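You operate a simulated robot arm through the tools that you are given. There is no shell and no other tool. Be economical: measure what you need, move in short steps, check, and stop when the job is done.

Carry out the task below with a simulated two-armed robot. There is one attempt and no reset: what you move stays moved.

TASK
Carry the small flat steel pan with both arms and set it on the wall end of the wrapping bench.

Only the result counts: the job must be done as asked and must still hold three seconds after the hand-in. Knocking over, shifting, dropping, spilling or breaking anything else fails it.

THE ROBOT
Two 6-joint arms with two-finger parallel grippers on one trunk, on a base that drives. Base frame: it is fixed to the floor where the robot stands at the start and does not move with it; the origin is under the middle of the robot, x ahead of it, y to its left, z up; the surface under the hand at the start is at about z = 0.95. Readings come in m, rad, newtons and seconds.
The left shoulder is at the start at [0.08, 0.216, 1.571], the right one opposite. With the tool pointing down near the work surface each hand reaches from about 0.1 to 0.76 m from the robot's upright axis, wherever it stands, measured 20 degrees to its own side. Places, roughly: wall end of the wrapping bench [-0.6, 2.1, 0.9]. Payload 3.43 kg a hand.
The tool frame of a hand sits at the grasp point between the pads (the TCP): z along the fingers, y along the line on which they close. The tips reach 0.03 m beyond it. The gripper opens to 0.094 m. The fingers are 0.028 m wide and 0.01 m thick; the gripper's body (0.05 by 0.096 m) begins 0.055 m behind the TCP.
Orientation is that of the tool frame in the base frame, as a unit quaternion [w, x, y, z]. With the fingers straight down and closing along the base's y, the tool's x points along the base's -x, its y along +y and its z along -z.

THE INTERFACE
- The arms move only by the tool play_rows. It takes "left_increments", "right_increments" or both (then of equal length, played together; a hand with none holds still); each is a list of rows, each a list of 7 numbers: the shift along the tool's x, y, z in m, then the turn, a rotation vector about the tool's x, y, z in rad, then the finger opening in m, from 0 to 0.094. In form: [[x, y, z, ax, ay, az, gripper], ...]. A call has 1 to 10 rows; each row is the pose to reach, as a shift and turn from the pose commanded when the call began, along the tool's axes at that moment. Each row takes 0.2 s and may step no farther than 0.05 m and 0.15 rad from the row before; otherwise, or with a gripper value out of range, the whole call is refused. Where a pose cannot be reached the arm comes as near as it can. A force on the tool above 40 N (or 10 N above the force at the start of the call, whichever is more), or a blocked arm, ends the call early, and 0.2 s more pass. The fingers move at their own pace (about 0.072 m/s each) and stop on an object; they squeeze with about 44 N. The grip force told is the motor's: it shows also when the fingers shut on nothing. Time passes only in rows, and 0.2 s behind the last, so rows that repeat a pose let the fingers close. The reply holds the time, the measured pose of the TCP, the force on the tool along the base axes, the opening and the grip force, in the units named above and with some noise, with the torque about the TCP (base axes, N m) and any sound that the robot's microphone picked up, and new pictures: "show" is both (left out), scene, wrist or none (wrist: the cameras of the hands that moved).
- Cameras (640 x 400 px; columns grow to the right, rows downward): "scene" is now at [0.097, -0.0226, 1.7202]; the picture's right is [-0.34, -0.94, 0.00], its down [-0.79, 0.29, -0.55] and it looks along [0.52, -0.19, -0.84] (base axes); focal length 263 px, centre (320, 200). "left" rides on the left gripper at [0.076, -0.014, -0.102] in its tool frame; the picture's right is [0.18, 0.98, 0.00], its down [-0.75, 0.14, -0.64] and it looks along [-0.63, 0.12, 0.77] (tool axes); focal length 243 px, centre (320, 200). "right" rides on the right gripper at [0.076, 0.014, -0.102] in its tool frame; the picture's right is [-0.18, 0.98, 0.00], its down [-0.75, -0.14, -0.64] and it looks along [-0.63, -0.12, 0.77] (tool axes); focal length 243 px, centre (320, 200). There is no depth. A picture from a camera that has moved, and an enlarged one, comes with that camera's place and axes in the base frame and with its lens.
- raise_lower(by): slides the trunk up (or, below 0, down) by that many m; the arms and the scene camera ride with it, the base frame stays. It gives what a move gives, with no picture.
- base_move(legs): drives the robot by 1 to 6 legs, each [ahead, left, turn to the left] in m, m and rad, along the robot's own axes; the way and the turn of a leg run together, so that a leg with both is an arc; at most 1.5 m and 3.142 rad a leg. The arms and the cameras ride along, it lands a little off, and it stops where it bumps. It gives what a move gives, and a new picture of the scene camera.
- turn_head(pan, tilt): turns the head with the scene camera to pan (to the left, within 1.501 rad either way) and tilt (down, from -0.506 to 1.204), counted from straight ahead of the robot. It gives what a move gives, and a new picture of the scene camera.
- close_up(camera, box): a new picture of the part [left, top, right, bottom] of that camera's present view, enlarged. It takes no simulated time.
- close_job(): hands the job in; it is judged then, once.

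Go step by step. Nothing tells you exact positions but the pictures and the camera data: compare them with the known pose of the tool, close in by small moves and look again before you grip or let go. The budget is 120 turns and 260 pictures, counting those below and the enlarged ones. Unless the task says otherwise, let go and move clear before handing in, and close with one line.

The tools are called as name(argument=value, ...) on one line, values as JSON. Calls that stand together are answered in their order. play_rows: Moves the arms, as the interface text tells. Its arguments: {"type":"object","properties":{"left_increments":{"type":"array","items":{"type":"array","items":{"type":"number"}}},"right_increments":{"type":"array","items":{"type":"array","items":{"type":"number"}}},"show":{"type":"string","enum":["both","scene","wrist","none"]}},"required":[]} The other tools are called the same way: raise_lower (by) slides the trunk up or down; base_move (legs) drives the base; turn_head (pan, tilt) turns the head that bears the scene camera; close_up (camera, box) takes an enlarged picture of a part of a camera's view; close_job () hands the job in.

At the start:

```text
clock: 0.0
left_tool_pos: [0.3095, 0.0773, 1.0002]
left_orientation: [0.0, 0.0, 1.0, 0.0]
left_contact_force: [0.3, 0.2, -0.9]
left_moment: [0.01, -0.01, -0.01]
left_opening: 0.0941
left_grip_force: 0.0
right_tool_pos: [0.3839, -0.255, 1.0007]
right_orientation: [0.0, 0.0, 1.0, 0.0]
right_contact_force: [-0.1, -0.1, -0.3]
right_moment: [0.0, -0.01, -0.04]
right_opening: 0.0941
right_grip_force: 0.1
trunk travel left (down, up): [-0.801, 0.039]
robot x, y, heading: [-0.0013, 0.0004, -0.004]
head pan, tilt: [-0.349, 0.99]
```

scene: 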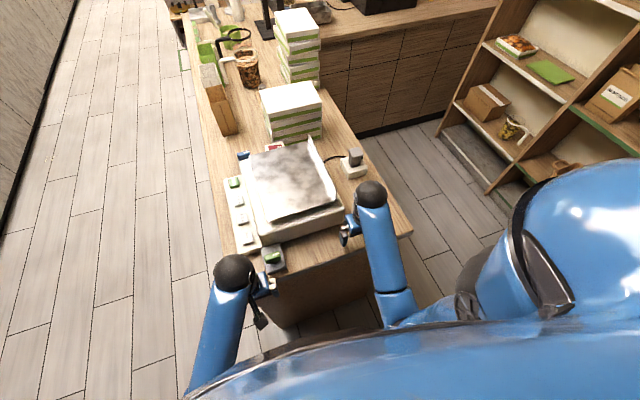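
right: 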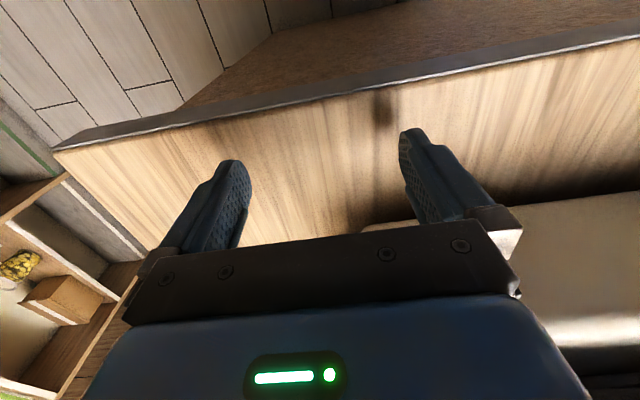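
left: 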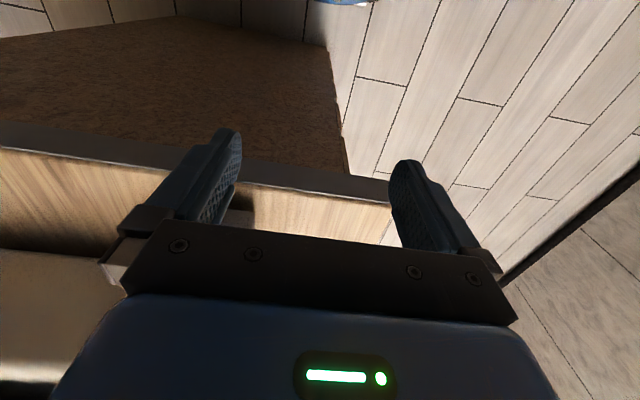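

I see a counter ahead with a device holding a flat shiny plate, boxes and a shelf. I need a closer look to find the pan.

close_up(camera="scene", box=[200, 120, 400, 280])

turn_head(pan=0.0, tilt=0.5)

turn_head(pan=1.4, tilt=0.5)

```text
2.50 times, centred on (300, 200) of scene
camera zoom: at [0.097, -0.0226, 1.7202], right [-0.34, -0.94, 0.0], down [-0.79, 0.29, -0.55], along [0.52, -0.19, -0.84], focal length 657 px, centre (370, 200)
```

zoom: 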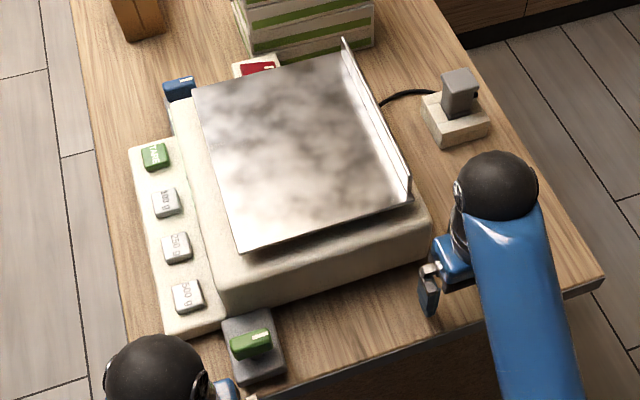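

```text
clock: 0.9
left_tool_pos: [0.3089, 0.0798, 0.9998]
left_orientation: [0.0, 0.001, 1.0, 0.0]
left_contact_force: [-0.5, -0.2, 0.5]
left_moment: [0.03, -0.02, -0.01]
left_opening: 0.0942
left_grip_force: 0.0
right_tool_pos: [0.3838, -0.2561, 0.9992]
right_orientation: [0.0, 0.0, 1.0, -0.001]
right_contact_force: [0.1, 0.2, 0.8]
right_moment: [-0.02, -0.04, 0.01]
right_opening: 0.0943
right_grip_force: 0.1
trunk travel left (down, up): [-0.801, 0.039]
robot x, y, heading: [0.0008, 0.0, -0.001]
head pan, tilt: [0.0, 0.499]
camera scene: at [0.1222, 0.0013, 1.7605], right [0.0, -1.0, 0.0], down [-0.48, 0.0, -0.88], along [0.88, 0.0, -0.48], focal length 263 px, centre (320, 200)
```

scene: 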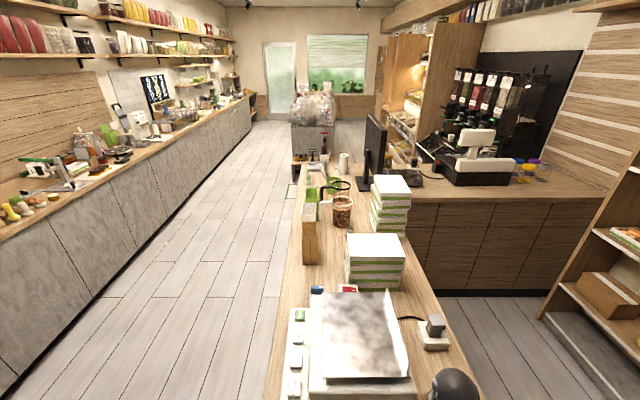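

```text
clock: 2.5
left_tool_pos: [0.3098, 0.0779, 0.9999]
left_orientation: [-0.001, 0.0, 1.0, 0.0]
left_contact_force: [-0.4, -0.8, 0.8]
left_moment: [0.03, 0.02, -0.01]
left_opening: 0.0941
left_grip_force: 0.1
right_tool_pos: [0.383, -0.2539, 0.9998]
right_orientation: [0.0, 0.0, 1.0, 0.0]
right_contact_force: [0.4, -0.4, 0.2]
right_moment: [-0.01, -0.02, 0.0]
right_opening: 0.0939
right_grip_force: 0.0
trunk travel left (down, up): [-0.801, 0.039]
robot x, y, heading: [-0.0027, -0.0009, 0.001]
head pan, tilt: [1.4, 0.499]
camera scene: at [0.0466, 0.0911, 1.7606], right [0.99, -0.17, 0.0], down [-0.08, -0.47, -0.88], along [0.15, 0.87, -0.48], focal length 263 px, centre (320, 200)
```

scene: 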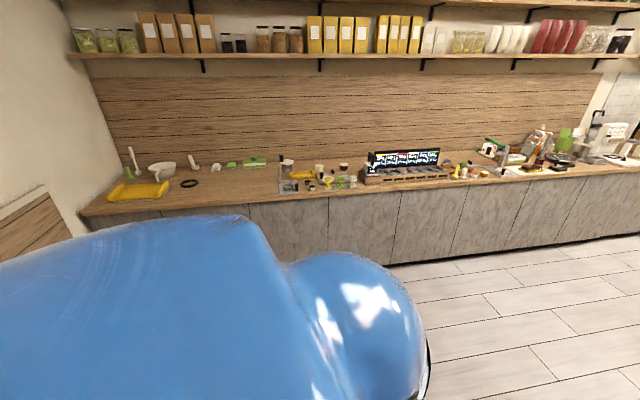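

The scale's steel plate looks like the pan. I zoom on the bench and on the scale.

close_up(camera="scene", box=[80, 130, 240, 230])

close_up(camera="scene", box=[220, 130, 380, 230])

turn_head(pan=0.0, tilt=1.1)

close_up(camera="scene", box=[200, 80, 440, 230])

```text
4.00 times, centred on (160, 180) of scene
camera zoom: at [0.0466, 0.0911, 1.7606], right [0.99, -0.17, 0.0], down [-0.08, -0.47, -0.88], along [0.15, 0.87, -0.48], focal length 1052 px, centre (960, 280)
```

zoom: 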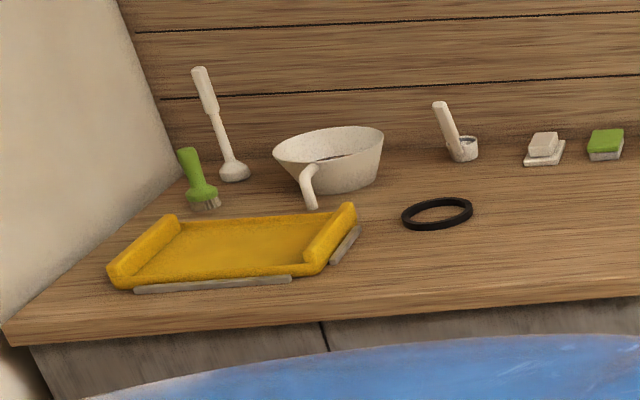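

```text
4.00 times, centred on (300, 180) of scene
camera zoom: at [0.0466, 0.0911, 1.7606], right [0.99, -0.17, 0.0], down [-0.08, -0.47, -0.88], along [0.15, 0.87, -0.48], focal length 1052 px, centre (400, 280)
```

zoom: 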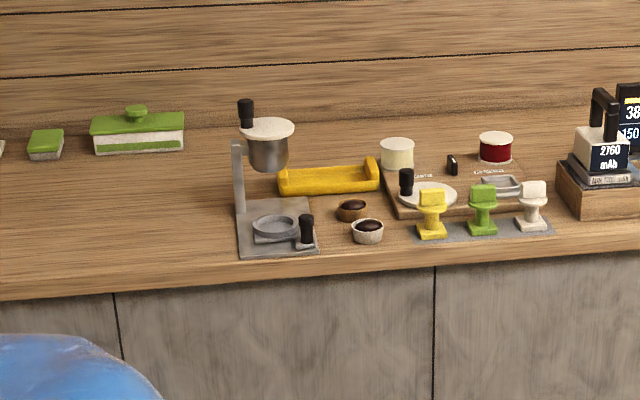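

```text
clock: 4.0
left_tool_pos: [0.3088, 0.0796, 0.9994]
left_orientation: [-0.001, 0.0, 1.0, 0.0]
left_contact_force: [0.1, -0.4, -1.1]
left_moment: [0.0, -0.01, 0.01]
left_opening: 0.094
left_grip_force: 0.1
right_tool_pos: [0.384, -0.2549, 0.9999]
right_orientation: [0.0, 0.0, 1.0, 0.0]
right_contact_force: [-0.1, -0.5, -0.5]
right_moment: [0.02, -0.01, 0.02]
right_opening: 0.0938
right_grip_force: 0.0
trunk travel left (down, up): [-0.801, 0.039]
robot x, y, heading: [-0.0008, 0.0018, 0.002]
head pan, tilt: [0.0, 1.1]
camera scene: at [0.0942, 0.0015, 1.7129], right [0.0, -1.0, 0.0], down [-0.89, 0.0, -0.45], along [0.45, 0.0, -0.89], focal length 263 px, centre (320, 200)
```

scene: 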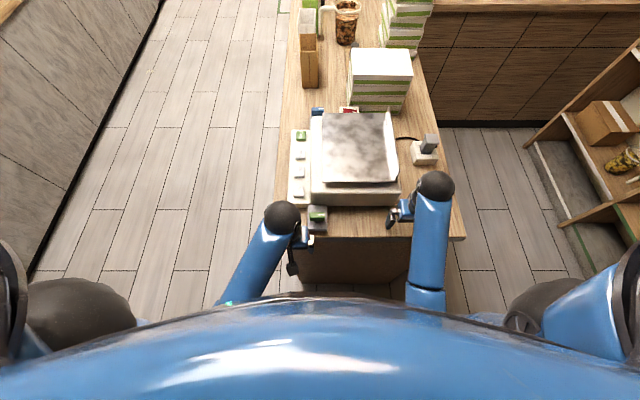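

```text
2.67 times, centred on (320, 155) of scene
camera zoom: at [0.0942, 0.0015, 1.7129], right [0.0, -1.0, 0.0], down [-0.89, 0.0, -0.45], along [0.45, 0.0, -0.89], focal length 701 px, centre (320, 320)
```

zoom: 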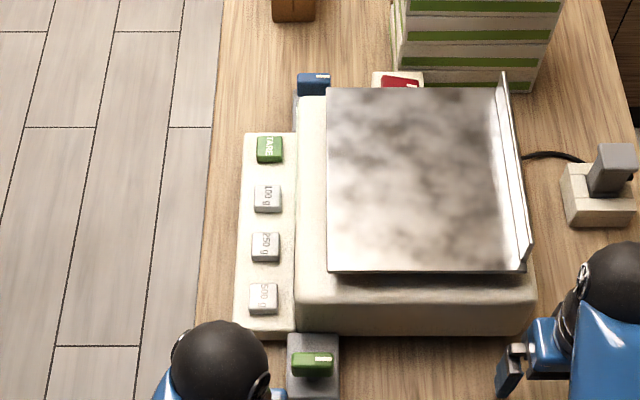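

The scale plate with an upright lip on its right side is the pan (about x 0.47–0.74, y −0.22–0). I raise both hands and look at it from the wrist cameras.

play_rows(left_increments=[[0, 0, -0.05, 0, 0, 0, 0.094], [0, -0.03, -0.09, 0, 0, 0, 0.094], [0, -0.06, -0.12, 0, 0, 0, 0.094], [0, -0.08, -0.12, 0, 0, 0, 0.094]], right_increments=[[0, 0, -0.05, 0, 0, 0, 0.094], [0, 0, -0.1, 0, 0, 0, 0.094], [0, -0.03, -0.12, 0, 0, 0, 0.094], [0, -0.03, -0.12, 0, 0, 0, 0.094]])

```text
clock: 5.0
left_tool_pos: [0.3137, 0.0156, 1.0025]
left_orientation: [0.001, 0.0, 1.0, -0.001]
left_contact_force: [0.4, 1.2, -0.3]
left_moment: [0.02, -0.01, -0.03]
left_opening: 0.0942
left_grip_force: 0.0
left hand out of reach, approached as far as the arm can: row 1, 2, 3, 4
right_tool_pos: [0.3837, -0.2674, 1.0024]
right_orientation: [0.001, 0.0, 1.0, 0.0]
right_contact_force: [-0.6, 0.0, -0.6]
right_moment: [-0.01, 0.01, 0.01]
right_opening: 0.0941
right_grip_force: 0.1
right hand out of reach, approached as far as the arm can: row 1, 2, 3, 4
trunk travel left (down, up): [-0.801, 0.039]
robot x, y, heading: [0.002, -0.0001, 0.001]
head pan, tilt: [0.0, 1.1]
camera scene: at [0.0951, 0.0005, 1.7128], right [0.0, -1.0, 0.0], down [-0.89, 0.0, -0.45], along [0.45, 0.0, -0.89], focal length 263 px, centre (320, 200)
camera right: at [0.306, -0.2535, 1.104], right [0.18, 0.98, 0.0], down [0.75, -0.14, 0.64], along [0.63, -0.12, -0.77], focal length 243 px, centre (320, 200)
camera left: at [0.2378, 0.0014, 1.1045], right [-0.18, 0.98, 0.0], down [0.75, 0.14, 0.64], along [0.63, 0.12, -0.77], focal length 243 px, centre (320, 200)
```

scene: 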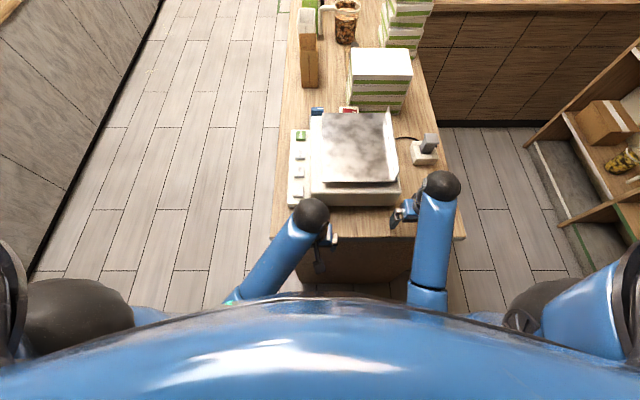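
right: 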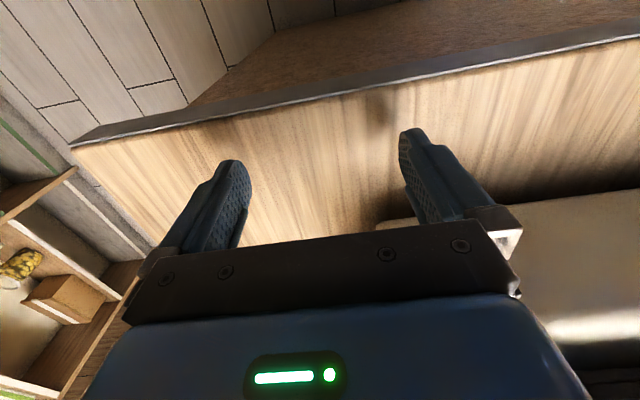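
left: 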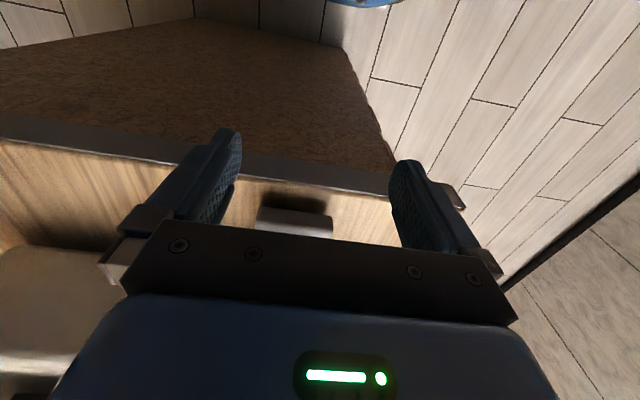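

Near the body the hands can't rise. I back up a little, raise the trunk, and then reach out and up.

base_move(legs=[[-0.2, 0, 0]])

raise_lower(by=0.039)

play_rows(left_increments=[[-0.03, 0, -0.04, 0, 0, 0, 0.094], [-0.06, 0, -0.08, 0, 0, 0, 0.094], [-0.09, 0, -0.12, 0, 0, 0, 0.094], [-0.12, 0, -0.16, 0, 0, 0, 0.094]], right_increments=[[-0.03, 0, -0.04, 0, 0, 0, 0.094], [-0.06, 0, -0.08, 0, 0, 0, 0.094], [-0.09, 0, -0.12, 0, 0, 0, 0.094], [-0.12, 0, -0.16, 0, 0, 0, 0.094]])

```text
clock: 6.6
left_tool_pos: [0.12, 0.0177, 1.0008]
left_orientation: [-0.002, 0.001, 1.0, -0.001]
left_contact_force: [-0.2, 0.3, 0.0]
left_moment: [-0.01, 0.03, 0.01]
left_opening: 0.0941
left_grip_force: 0.0
right_tool_pos: [0.1884, -0.2665, 1.001]
right_orientation: [0.002, -0.001, 1.0, 0.001]
right_contact_force: [-0.3, 0.0, 0.0]
right_moment: [0.03, 0.02, -0.01]
right_opening: 0.0939
right_grip_force: 0.2
trunk travel left (down, up): [-0.801, 0.039]
robot x, y, heading: [-0.1989, -0.0002, 0.003]
head pan, tilt: [0.0, 1.1]
camera scene: at [-0.0972, 0.0016, 1.7124], right [0.0, -1.0, 0.0], down [-0.89, 0.0, -0.45], along [0.45, 0.0, -0.89], focal length 263 px, centre (320, 200)
```

scene: 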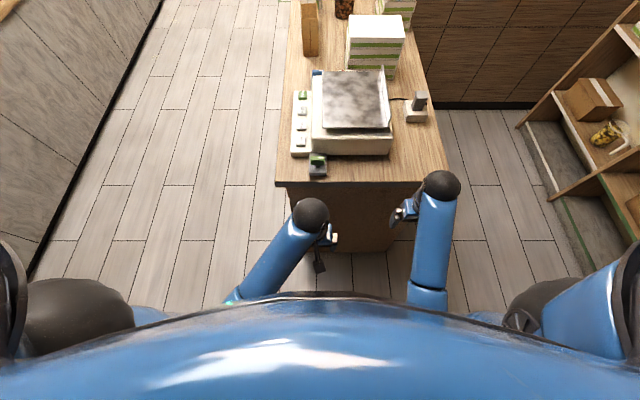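

```text
clock: 7.4
left_tool_pos: [0.1174, 0.0173, 1.0427]
left_orientation: [0.001, 0.0, 1.0, -0.001]
left_contact_force: [0.1, -0.4, 0.4]
left_moment: [-0.01, 0.0, -0.02]
left_opening: 0.0941
left_grip_force: 0.2
right_tool_pos: [0.1857, -0.2656, 1.0402]
right_orientation: [0.001, 0.0, 1.0, 0.0]
right_contact_force: [-0.2, -0.3, 0.9]
right_moment: [-0.02, -0.02, -0.02]
right_opening: 0.094
right_grip_force: 0.0
trunk travel left (down, up): [-0.84, 0.0]
robot x, y, heading: [-0.1948, 0.0046, -0.002]
head pan, tilt: [0.0, 1.1]
```

```text
clock: 8.4
left_tool_pos: [0.2746, -0.0022, 1.0711]
left_orientation: [0.002, 0.0, 1.0, -0.003]
left_contact_force: [0.2, -0.7, -0.3]
left_moment: [-0.02, 0.01, 0.03]
left_opening: 0.0942
left_grip_force: 0.0
left hand out of reach, approached as far as the arm can: row 1, 2, 3, 4
right_tool_pos: [0.3648, -0.2609, 1.0862]
right_orientation: [0.002, -0.001, 1.0, 0.0]
right_contact_force: [-0.2, 0.0, -1.4]
right_moment: [0.03, -0.02, 0.01]
right_opening: 0.094
right_grip_force: 0.0
right hand out of reach, approached as far as the arm can: row 1, 2, 3, 4
trunk travel left (down, up): [-0.84, 0.0]
robot x, y, heading: [-0.2, -0.0044, -0.001]
head pan, tilt: [0.0, 1.1]
camera scene: at [-0.0978, 0.0009, 1.7515], right [0.0, -1.0, 0.0], down [-0.89, 0.0, -0.45], along [0.45, 0.0, -0.89], focal length 263 px, centre (320, 200)
camera right: at [0.2875, -0.2482, 1.1883], right [0.18, 0.98, 0.0], down [0.75, -0.14, 0.64], along [0.63, -0.12, -0.76], focal length 243 px, centre (320, 200)
camera left: at [0.1991, -0.0168, 1.1728], right [-0.18, 0.98, -0.01], down [0.75, 0.14, 0.65], along [0.63, 0.11, -0.76], focal length 243 px, centre (320, 200)
```

scene: 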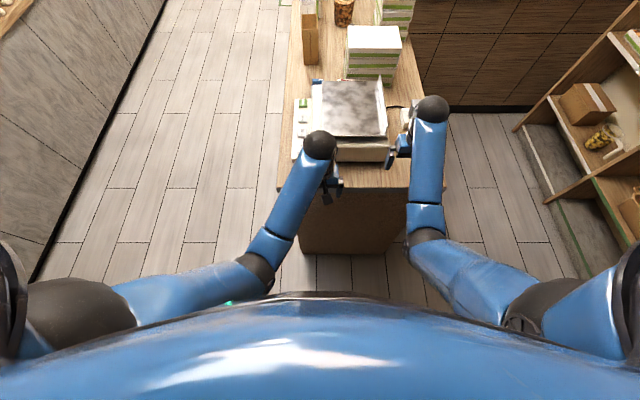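
right: 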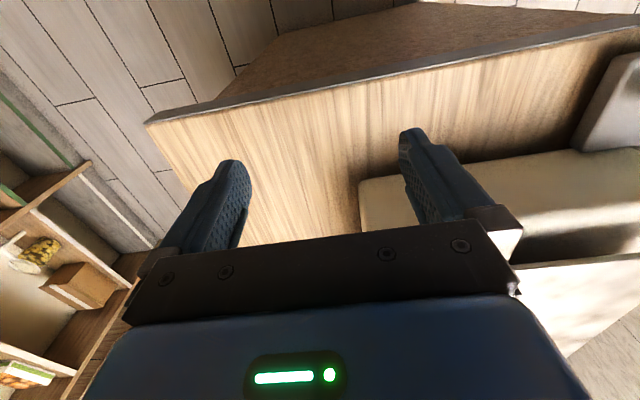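
left: 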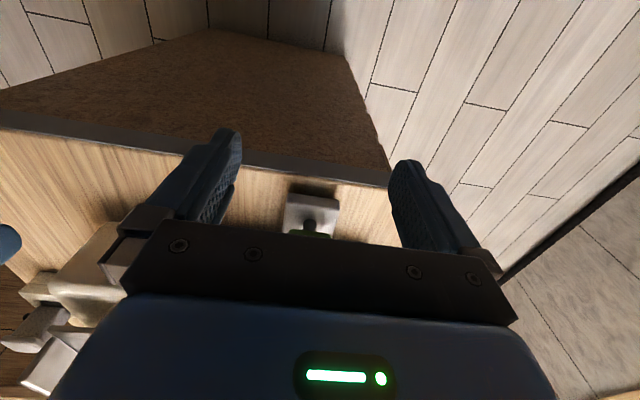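

The hands rise further out. I look closely at the pan edge and the gap under it.

close_up(camera="right", box=[340, 130, 640, 320])

close_up(camera="scene", box=[280, 60, 440, 160])

```text
2.11 times, centred on (490, 225) of right
camera zoom: at [0.2875, -0.2482, 1.1883], right [0.18, 0.98, 0.0], down [0.75, -0.14, 0.64], along [0.63, -0.12, -0.76], focal length 511 px, centre (-38, 147)
```

zoom: 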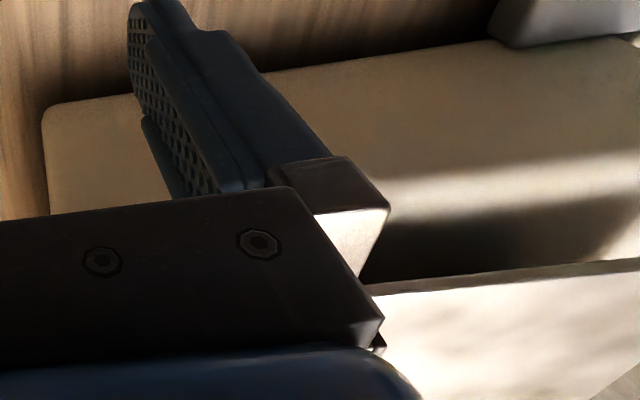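

```text
4.00 times, centred on (360, 110) of scene
camera zoom: at [-0.0978, 0.0009, 1.7515], right [0.0, -1.0, 0.0], down [-0.89, 0.0, -0.45], along [0.45, 0.0, -0.89], focal length 1052 px, centre (160, 560)
```

zoom: 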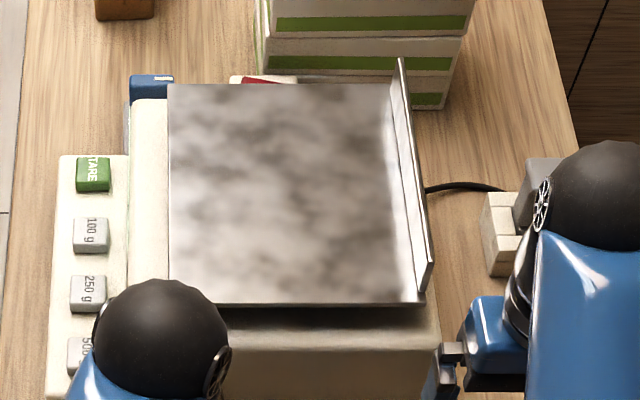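

Triangulating gives the plate at z≈1.105, x 0.46–0.705, y −0.005 to −0.205, lip up to ≈1.14 at y≈−0.205, with a ~4 cm gap above the scale. Plan: left hand pinches the near edge horizontally, right hand grips the lip with a pitched tool; I tilt the hands first, clear of everything.

play_rows(left_increments=[[0, 0, 0, 0, -0.15, 0, 0.094], [0, 0, -0.01, 0, -0.3, 0, 0.094], [0, 0, -0.02, 0, -0.45, 0, 0.094], [0, 0, -0.03, 0, -0.6, 0, 0.094], [0, 0, -0.03, 0, -0.75, 0, 0.094], [0, 0, -0.03, 0, -0.9, 0, 0.094], [0, 0, -0.03, 0, -1.05, 0, 0.094], [0, 0, -0.03, 0, -1.2, 0, 0.094], [0, 0, -0.03, 0, -1.35, 0, 0.094], [0, 0, -0.03, 0, -1.5, 0, 0.094]], right_increments=[[0.02, 0, -0.02, 0, -0.1, 0, 0.094], [0.02, 0, -0.04, 0, -0.2, 0, 0.094], [0.02, 0, -0.06, 0, -0.3, 0, 0.094], [0.02, 0, -0.08, 0, -0.4, 0, 0.094], [0.02, 0, -0.1, 0, -0.5, 0, 0.094], [0.02, 0, -0.12, 0, -0.6, 0, 0.094], [0.02, 0, -0.13, 0, -0.7, 0, 0.094], [0.02, 0, -0.13, 0, -0.8, 0, 0.094], [0.02, 0, -0.13, 0, -0.8, 0, 0.094], [0.02, 0, -0.13, 0, -0.8, 0, 0.094]])

```text
clock: 10.6
left_tool_pos: [0.2742, -0.0029, 1.1024]
left_orientation: [0.683, 0.0, 0.73, -0.002]
left_contact_force: [-0.7, 0.8, 0.5]
left_moment: [-0.01, -0.04, 0.04]
left_opening: 0.0941
left_grip_force: 0.1
right_tool_pos: [0.3349, -0.2699, 1.2193]
right_orientation: [0.391, -0.001, 0.92, 0.0]
right_contact_force: [0.4, 0.2, 0.4]
right_moment: [-0.02, 0.0, 0.02]
right_opening: 0.0941
right_grip_force: 0.0
right hand out of reach, approached as far as the arm can: row 1
trunk travel left (down, up): [-0.84, 0.0]
robot x, y, heading: [-0.1962, -0.002, 0.004]
head pan, tilt: [0.0, 1.1]
camera scene: at [-0.1018, 0.0015, 1.7518], right [0.0, -1.0, 0.0], down [-0.89, 0.0, -0.45], along [0.45, 0.0, -0.89], focal length 263 px, centre (320, 200)
camera right: at [0.2091, -0.2566, 1.2344], right [0.13, 0.98, 0.13], down [0.06, -0.14, 0.99], along [0.99, -0.12, -0.08], focal length 243 px, centre (320, 200)
camera left: at [0.1665, -0.0186, 1.0336], right [-0.01, 0.98, -0.19], down [-0.59, 0.14, 0.8], along [0.81, 0.12, 0.58], focal length 243 px, centre (320, 200)
```

scene: 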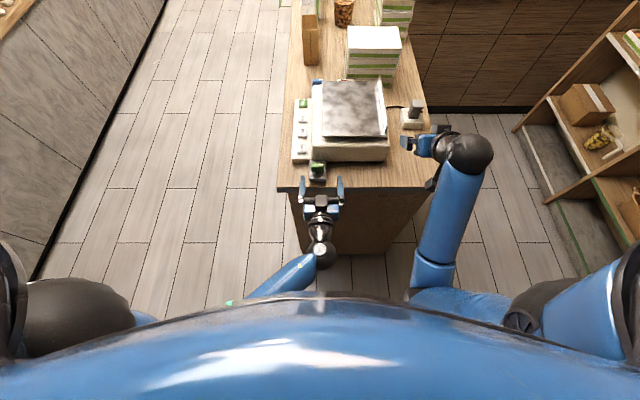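
right: 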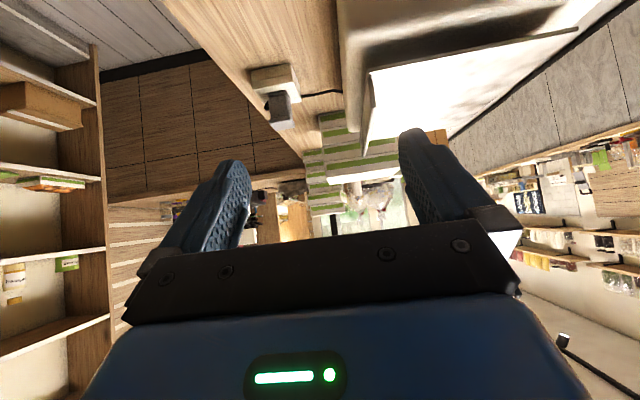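
left: 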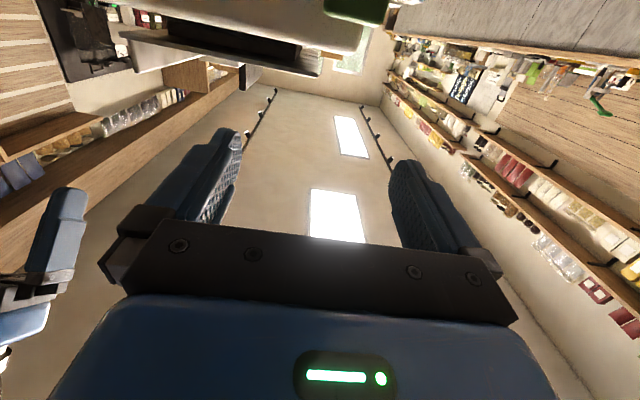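

Both hands tilted fine. The left camera now sees under the pan from below; I zoom there, and on the lip from the right camera.

close_up(camera="left", box=[90, 0, 410, 110])

close_up(camera="right", box=[320, 0, 640, 200])

```text
2.00 times, centred on (250, 55) of left
camera zoom: at [0.1665, -0.0186, 1.0336], right [-0.01, 0.98, -0.19], down [-0.59, 0.14, 0.8], along [0.81, 0.12, 0.58], focal length 485 px, centre (460, 490)
```

zoom: 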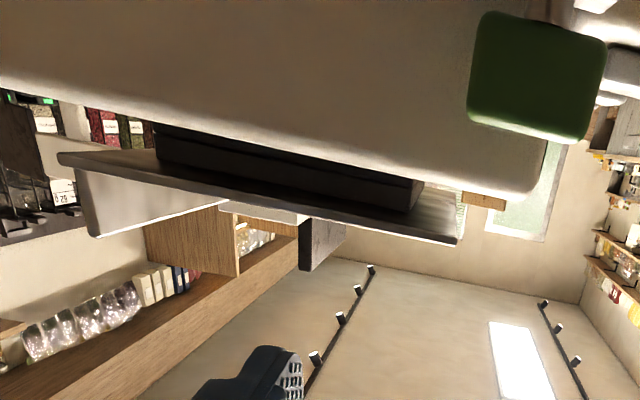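

```text
2.00 times, centred on (480, 100) of right
camera zoom: at [0.2091, -0.2566, 1.2344], right [0.13, 0.98, 0.13], down [0.06, -0.14, 0.99], along [0.99, -0.12, -0.08], focal length 485 px, centre (0, 400)
```

zoom: 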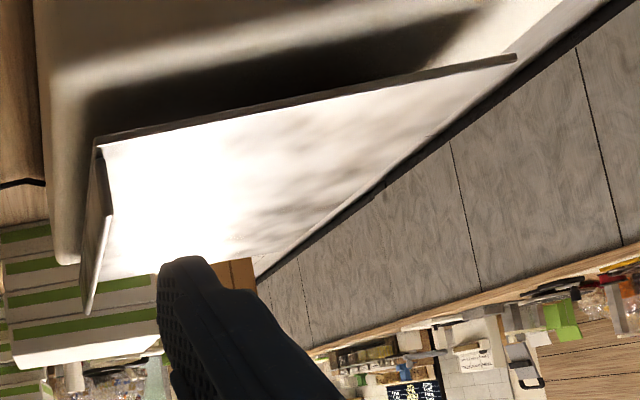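

Both wrist views put the pan's near edge at x≈0.475, z≈1.08, resting on a smaller dark block. I roll the left hand so it closes vertically, and bring the right hand above the lip.

play_rows(left_increments=[[0, 0, 0, 0, 0, 0.15, 0.094], [0, 0, 0, 0, 0, 0.3, 0.094], [0, 0, 0, 0, 0, 0.45, 0.094], [0, 0, 0, 0, 0, 0.6, 0.094], [0, 0, 0, 0, 0, 0.75, 0.094], [0, 0, 0, 0, 0, 0.9, 0.094], [0, 0, 0, 0, 0, 1.05, 0.094], [0, 0, 0, 0, 0, 1.2, 0.094], [0, 0, 0, 0, 0, 1.35, 0.094], [0, 0, 0, 0, 0, 1.5, 0.094]], right_increments=[[-0.02, 0.01, 0.03, 0, 0, 0, 0.094], [-0.04, 0.02, 0.05, 0, 0, 0, 0.094], [-0.06, 0.03, 0.08, 0, 0, 0, 0.094], [-0.08, 0.04, 0.11, 0, 0, 0, 0.094], [-0.1, 0.05, 0.14, 0, 0, 0, 0.094], [-0.128, 0.058, 0.175, 0, 0, 0, 0.094], [-0.128, 0.058, 0.175, 0, 0, 0, 0.094], [-0.128, 0.058, 0.175, 0, 0, 0, 0.094], [-0.128, 0.058, 0.175, 0, 0, 0, 0.094], [-0.128, 0.058, 0.175, 0, 0, 0, 0.094]])

```text
clock: 12.8
left_tool_pos: [0.2726, -0.0037, 1.1028]
left_orientation: [0.499, 0.498, 0.535, 0.466]
left_contact_force: [0.5, -0.6, 0.4]
left_moment: [-0.01, 0.01, 0.01]
left_opening: 0.0939
left_grip_force: 0.0
right_tool_pos: [0.5508, -0.2084, 1.1893]
right_orientation: [0.391, 0.0, 0.921, -0.001]
right_contact_force: [-0.7, -0.3, -0.2]
right_moment: [0.0, -0.01, 0.01]
right_opening: 0.094
right_grip_force: 0.0
trunk travel left (down, up): [-0.84, 0.0]
robot x, y, heading: [-0.1991, -0.0014, 0.003]
head pan, tilt: [0.0, 1.1]
camera scene: at [-0.1024, 0.0015, 1.7518], right [0.0, -1.0, 0.0], down [-0.89, 0.0, -0.45], along [0.45, 0.0, -0.89], focal length 263 px, centre (320, 200)
camera right: at [0.424, -0.1956, 1.205], right [0.13, 0.98, 0.13], down [0.06, -0.14, 0.99], along [0.99, -0.12, -0.08], focal length 243 px, centre (320, 200)
camera left: at [0.1699, 0.0706, 1.0901], right [0.07, 0.25, 0.97], down [-0.63, -0.74, 0.24], along [0.78, -0.62, 0.11], focal length 243 px, centre (320, 200)
```

scene: 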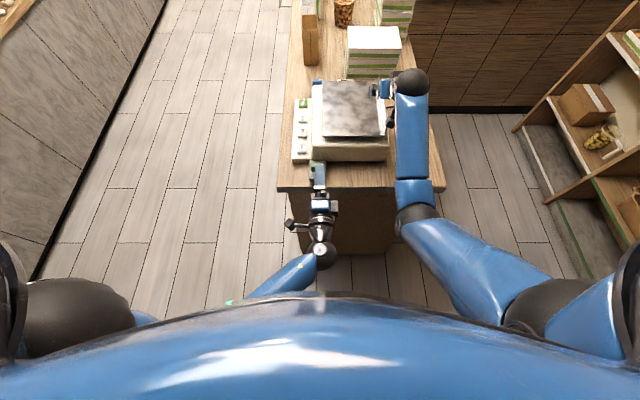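
right: 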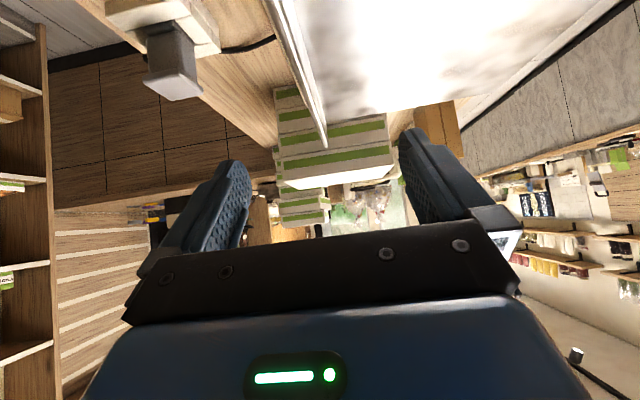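
left: 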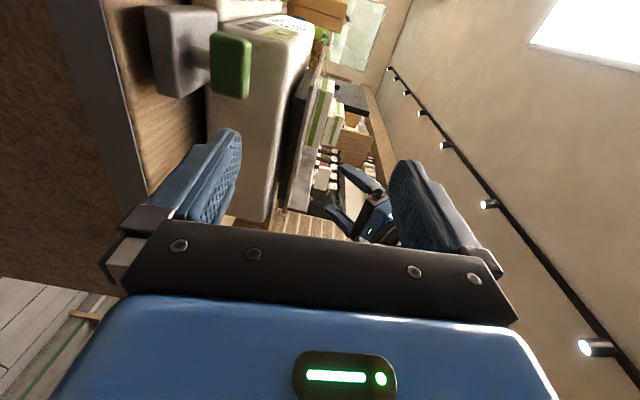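

Lip top is at about y −0.216, z 1.117, between the right fingers. I zoom in the left view to judge the gap.

close_up(camera="left", box=[200, 0, 420, 240])

```text
1.67 times, centred on (310, 120) of left
camera zoom: at [0.1699, 0.0706, 1.0901], right [0.07, 0.25, 0.97], down [-0.63, -0.74, 0.24], along [0.78, -0.62, 0.11], focal length 404 px, centre (337, 333)
```

zoom: 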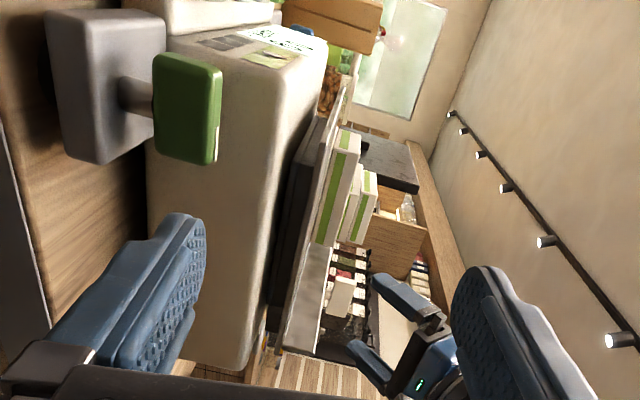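

The gap below the pan is about 2.5 cm. I bring the left hand in front of the near edge with narrowed fingers and level it, and put the right hand's y on the lip.

play_rows(left_increments=[[-0.01, -0.003, 0.03, -0.02, 0, 0.02, 0.06], [-0.02, -0.006, 0.06, -0.04, 0, 0.04, 0.04], [-0.035, -0.01, 0.09, -0.068, -0.004, 0.07, 0.024], [-0.055, -0.0158, 0.12, -0.068, -0.004, 0.07, 0.024], [-0.055, -0.0158, 0.138, -0.068, -0.004, 0.07, 0.024], [-0.055, -0.0158, 0.138, -0.068, -0.004, 0.07, 0.024]], right_increments=[[0, -0.008, 0, 0, 0, 0, 0.094], [0, -0.008, 0, 0, 0, 0, 0.094], [0, -0.008, 0, 0, 0, 0, 0.094], [0, -0.008, 0, 0, 0, 0, 0.094], [0, -0.008, 0, 0, 0, 0, 0.094], [0, -0.008, 0, 0, 0, 0, 0.094]])

close_up(camera="left", box=[200, 60, 420, 240])

close_up(camera="scene", box=[270, 60, 430, 220])

```text
clock: 14.2
left_tool_pos: [0.4113, -0.0579, 1.0815]
left_orientation: [0.5, 0.5, 0.501, 0.499]
left_contact_force: [-0.7, 0.8, 0.5]
left_moment: [0.0, 0.0, 0.01]
left_opening: 0.0242
left_grip_force: 0.1
right_tool_pos: [0.5515, -0.2168, 1.1894]
right_orientation: [0.391, -0.001, 0.92, -0.001]
right_contact_force: [0.0, 0.5, 0.5]
right_moment: [0.02, -0.01, 0.02]
right_opening: 0.0938
right_grip_force: 0.1
trunk travel left (down, up): [-0.84, 0.0]
robot x, y, heading: [-0.1977, 0.0006, 0.002]
head pan, tilt: [0.0, 1.1]
camera scene: at [-0.1035, 0.0023, 1.7519], right [0.0, -1.0, 0.0], down [-0.89, 0.0, -0.45], along [0.45, 0.0, -0.89], focal length 263 px, centre (320, 200)
camera right: at [0.4239, -0.2039, 1.2053], right [0.13, 0.98, 0.13], down [0.06, -0.14, 0.99], along [0.99, -0.12, -0.08], focal length 243 px, centre (320, 200)
camera left: at [0.308, 0.0165, 1.0666], right [0.0, 0.19, 0.98], down [-0.64, -0.75, 0.14], along [0.77, -0.63, 0.12], focal length 243 px, centre (320, 200)
```

scene: 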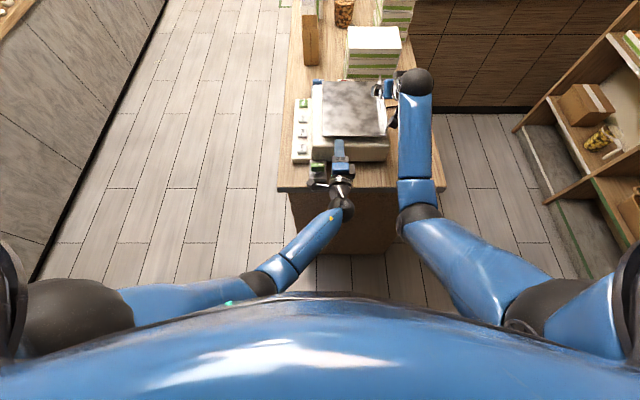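
right: 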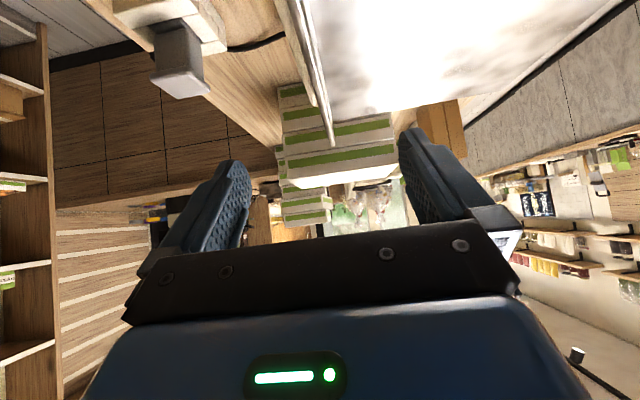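
left: 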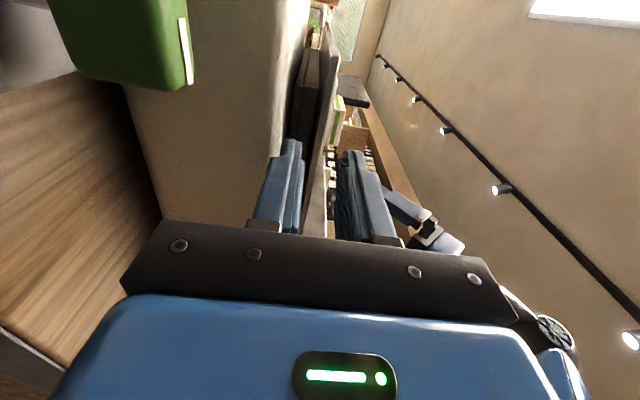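

```text
2.22 times, centred on (310, 150) of left
camera zoom: at [0.308, 0.0165, 1.0666], right [0.0, 0.19, 0.98], down [-0.64, -0.75, 0.14], along [0.77, -0.63, 0.12], focal length 539 px, centre (342, 311)
```

zoom: 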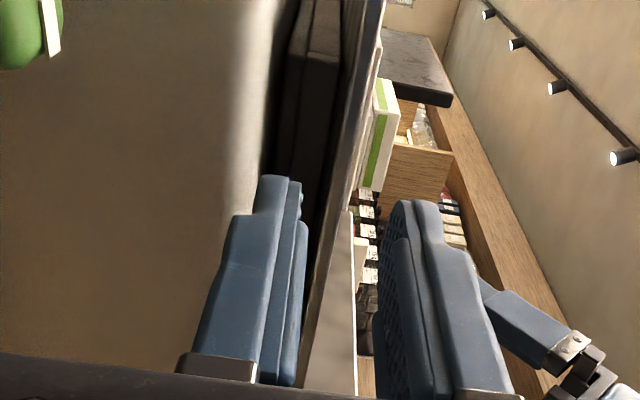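

```text
2.50 times, centred on (350, 140) of scene
camera zoom: at [-0.1035, 0.0023, 1.7519], right [0.0, -1.0, 0.0], down [-0.89, 0.0, -0.45], along [0.45, 0.0, -0.89], focal length 657 px, centre (245, 350)
```

zoom: 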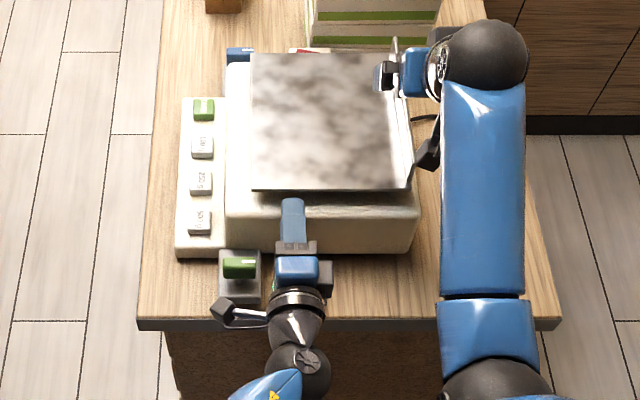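

The pan edge is centred between the left fingers. I slide the left hand in ~5 cm and lower the right onto the lip, still open.

play_rows(left_increments=[[0, 0, 0.012, 0, 0, 0, 0.02], [0, 0, 0.024, 0, 0, 0, 0.02], [0, 0, 0.036, 0, 0, 0, 0.02], [0, 0, 0.046, 0, 0, 0, 0.02], [0, 0, 0.054, 0, 0, 0, 0.02], [0, 0, 0.054, 0, 0, 0, 0.02]], right_increments=[[0.006, 0, 0.014, 0, 0, 0, 0.094], [0.012, 0, 0.028, 0, 0, 0, 0.094], [0.018, 0, 0.042, 0, 0, 0, 0.08], [0.024, 0, 0.055, 0, 0, 0, 0.06], [0.03, 0, 0.068, 0, 0, 0, 0.05], [0.03, 0, 0.068, 0, 0, 0, 0.05]])

close_up(camera="left", box=[200, 60, 420, 240])

close_up(camera="right", box=[180, 0, 480, 240])

```text
clock: 15.6
left_tool_pos: [0.4639, -0.0593, 1.0813]
left_orientation: [0.501, 0.499, 0.501, 0.499]
left_contact_force: [0.2, 0.7, -0.3]
left_moment: [0.03, -0.01, -0.01]
left_opening: 0.0201
left_grip_force: 0.0
right_tool_pos: [0.5776, -0.2198, 1.1211]
right_orientation: [0.391, -0.001, 0.921, 0.0]
right_contact_force: [0.0, 0.4, -0.1]
right_moment: [0.0, 0.0, 0.01]
right_opening: 0.0502
right_grip_force: 0.1
trunk travel left (down, up): [-0.84, 0.0]
robot x, y, heading: [-0.1989, -0.0012, 0.001]
head pan, tilt: [0.0, 1.1]
camera scene: at [-0.1031, 0.0015, 1.7519], right [0.0, -1.0, 0.0], down [-0.89, 0.0, -0.45], along [0.45, 0.0, -0.89], focal length 263 px, centre (320, 200)
camera right: at [0.4495, -0.2063, 1.1359], right [0.13, 0.98, 0.13], down [0.06, -0.14, 0.99], along [0.99, -0.12, -0.08], focal length 243 px, centre (320, 200)
camera left: at [0.3623, 0.015, 1.0665], right [0.0, 0.19, 0.98], down [-0.64, -0.75, 0.14], along [0.77, -0.63, 0.12], focal length 243 px, centre (320, 200)
```

scene: 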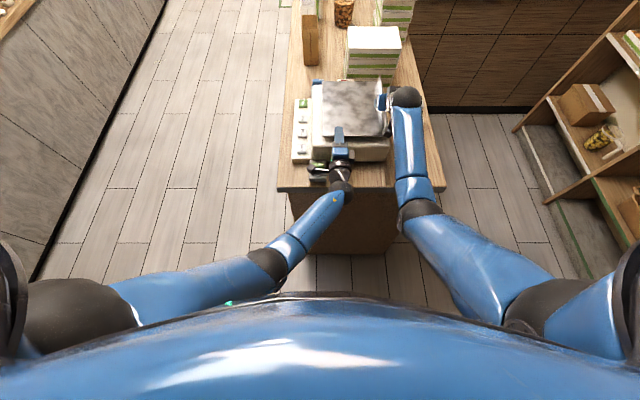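
right: 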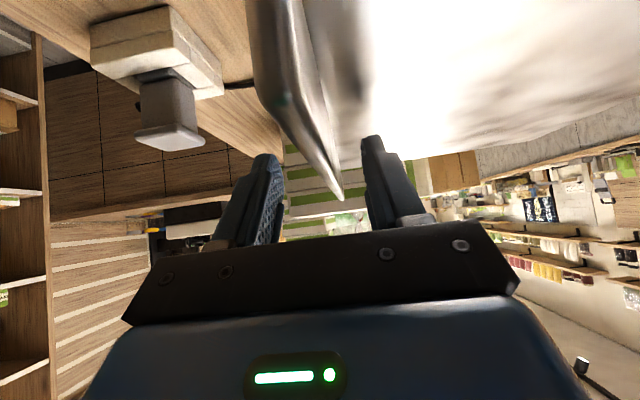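
left: 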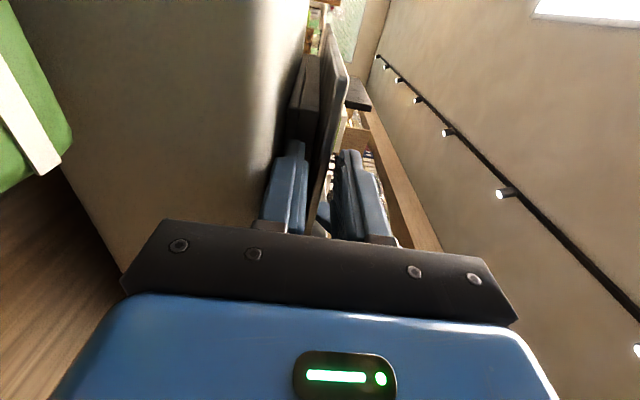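

```text
2.22 times, centred on (310, 150) of left
camera zoom: at [0.3623, 0.015, 1.0665], right [0.0, 0.19, 0.98], down [-0.64, -0.75, 0.14], along [0.77, -0.63, 0.12], focal length 539 px, centre (342, 311)
```

zoom: 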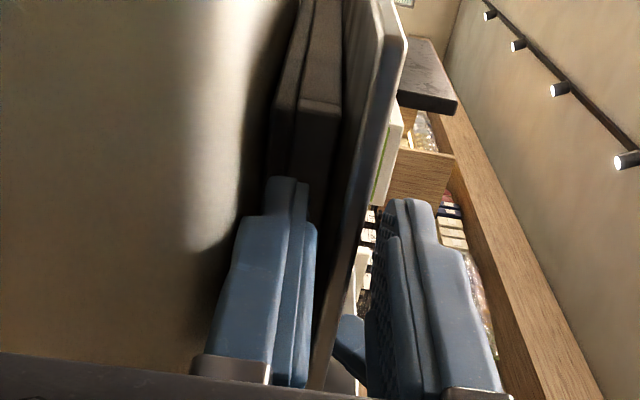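

```text
1.67 times, centred on (330, 120) of right
camera zoom: at [0.4495, -0.2063, 1.1359], right [0.13, 0.98, 0.13], down [0.06, -0.14, 0.99], along [0.99, -0.12, -0.08], focal length 404 px, centre (303, 333)
```

zoom: 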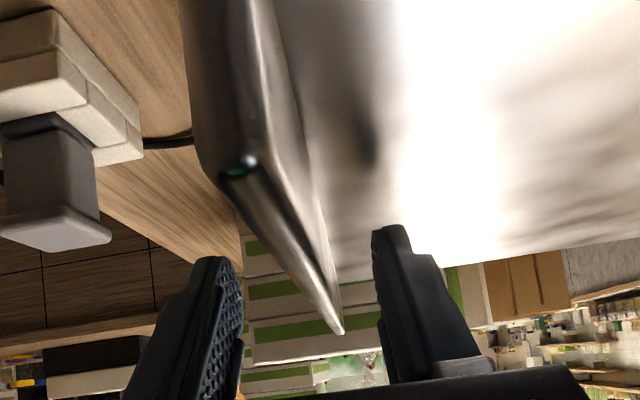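

Both hands straddle their edges. I close the right on the lip first, then the left on the plate edge.

play_rows(right_increments=[[0, 0, 0, 0, 0, 0, 0.03], [0, 0, 0, 0, 0, 0, 0.02], [0, 0, 0, 0, 0, 0, 0.01], [0, 0, 0, 0, 0, 0, 0.0], [0, 0, 0, 0, 0, 0, 0.0]], show="wrist")

play_rows(left_increments=[[0, 0, 0, 0, 0, 0, 0.012], [0, 0, 0, 0, 0, 0, 0.006], [0, 0, 0, 0, 0, 0, 0.0], [0, 0, 0, 0, 0, 0, 0.0]], show="wrist")

```text
clock: 16.8
left_tool_pos: [0.4651, -0.0578, 1.0813]
left_orientation: [0.502, 0.499, 0.501, 0.499]
left_contact_force: [0.6, 0.1, 0.2]
left_moment: [-0.03, 0.0, -0.03]
left_opening: 0.02
left_grip_force: 0.1
right_tool_pos: [0.5777, -0.2155, 1.1209]
right_orientation: [0.39, -0.002, 0.921, -0.001]
right_contact_force: [-0.5, 13.2, -0.3]
right_moment: [0.21, -0.13, -0.01]
right_opening: 0.0108
right_grip_force: 43.6
trunk travel left (down, up): [-0.84, 0.0]
robot x, y, heading: [-0.1999, -0.0011, -0.005]
head pan, tilt: [0.0, 1.1]
camera right: at [0.4498, -0.2022, 1.1358], right [0.12, 0.98, 0.13], down [0.06, -0.14, 0.99], along [0.99, -0.11, -0.08], focal length 243 px, centre (320, 200)
```

right: 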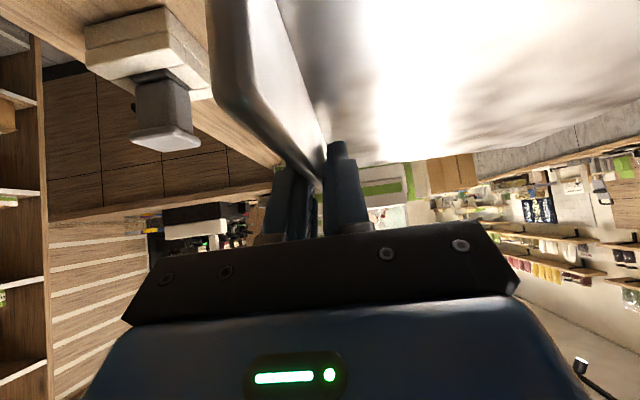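

```text
clock: 17.8
left_tool_pos: [0.4647, -0.0565, 1.0806]
left_orientation: [0.501, 0.499, 0.501, 0.499]
left_contact_force: [7.2, -4.3, -0.1]
left_moment: [0.7, -0.04, 0.56]
left_opening: 0.0056
left_grip_force: 40.1
right_tool_pos: [0.5776, -0.214, 1.1211]
right_orientation: [0.389, -0.002, 0.921, 0.0]
right_contact_force: [-7.9, 24.1, -1.1]
right_moment: [0.14, 0.23, -0.23]
right_opening: 0.0109
right_grip_force: 44.0
trunk travel left (down, up): [-0.84, 0.0]
robot x, y, heading: [-0.1969, 0.0001, 0.001]
head pan, tilt: [0.0, 1.1]
camera left: at [0.3628, 0.0182, 1.0664], right [0.0, 0.19, 0.98], down [-0.64, -0.75, 0.15], along [0.77, -0.63, 0.12], focal length 243 px, centre (320, 200)
```

left: 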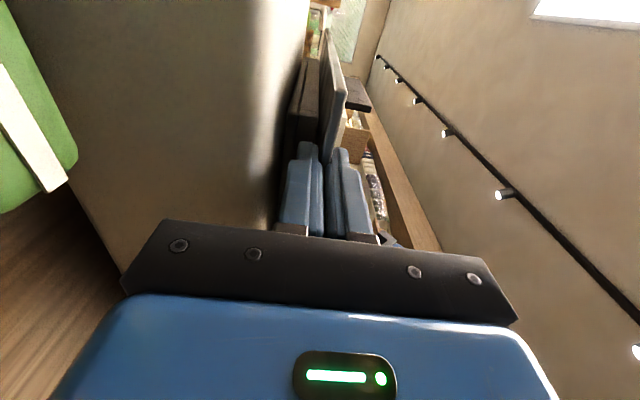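

Both grips hold. A sideways load of ~24 N sits between the hands, so I relax the right hand toward +y before lifting.

play_rows(right_increments=[[0, 0.002, 0, 0, 0, 0, 0], [0, 0.004, 0, 0, 0, 0, 0], [0, 0.005, 0, 0, 0, 0, 0]], show="none")

```text
clock: 18.6
left_tool_pos: [0.4653, -0.058, 1.0815]
left_orientation: [0.501, 0.499, 0.502, 0.498]
left_contact_force: [4.2, 8.4, 0.5]
left_moment: [0.26, -0.15, 0.7]
left_opening: 0.0055
left_grip_force: 39.7
right_tool_pos: [0.5763, -0.2151, 1.1207]
right_orientation: [0.39, -0.001, 0.921, -0.003]
right_contact_force: [-6.7, 5.1, 0.6]
right_moment: [0.07, 0.45, 0.01]
right_opening: 0.0108
right_grip_force: 44.0
trunk travel left (down, up): [-0.84, 0.0]
robot x, y, heading: [-0.1972, -0.0014, 0.004]
head pan, tilt: [0.0, 1.1]
```

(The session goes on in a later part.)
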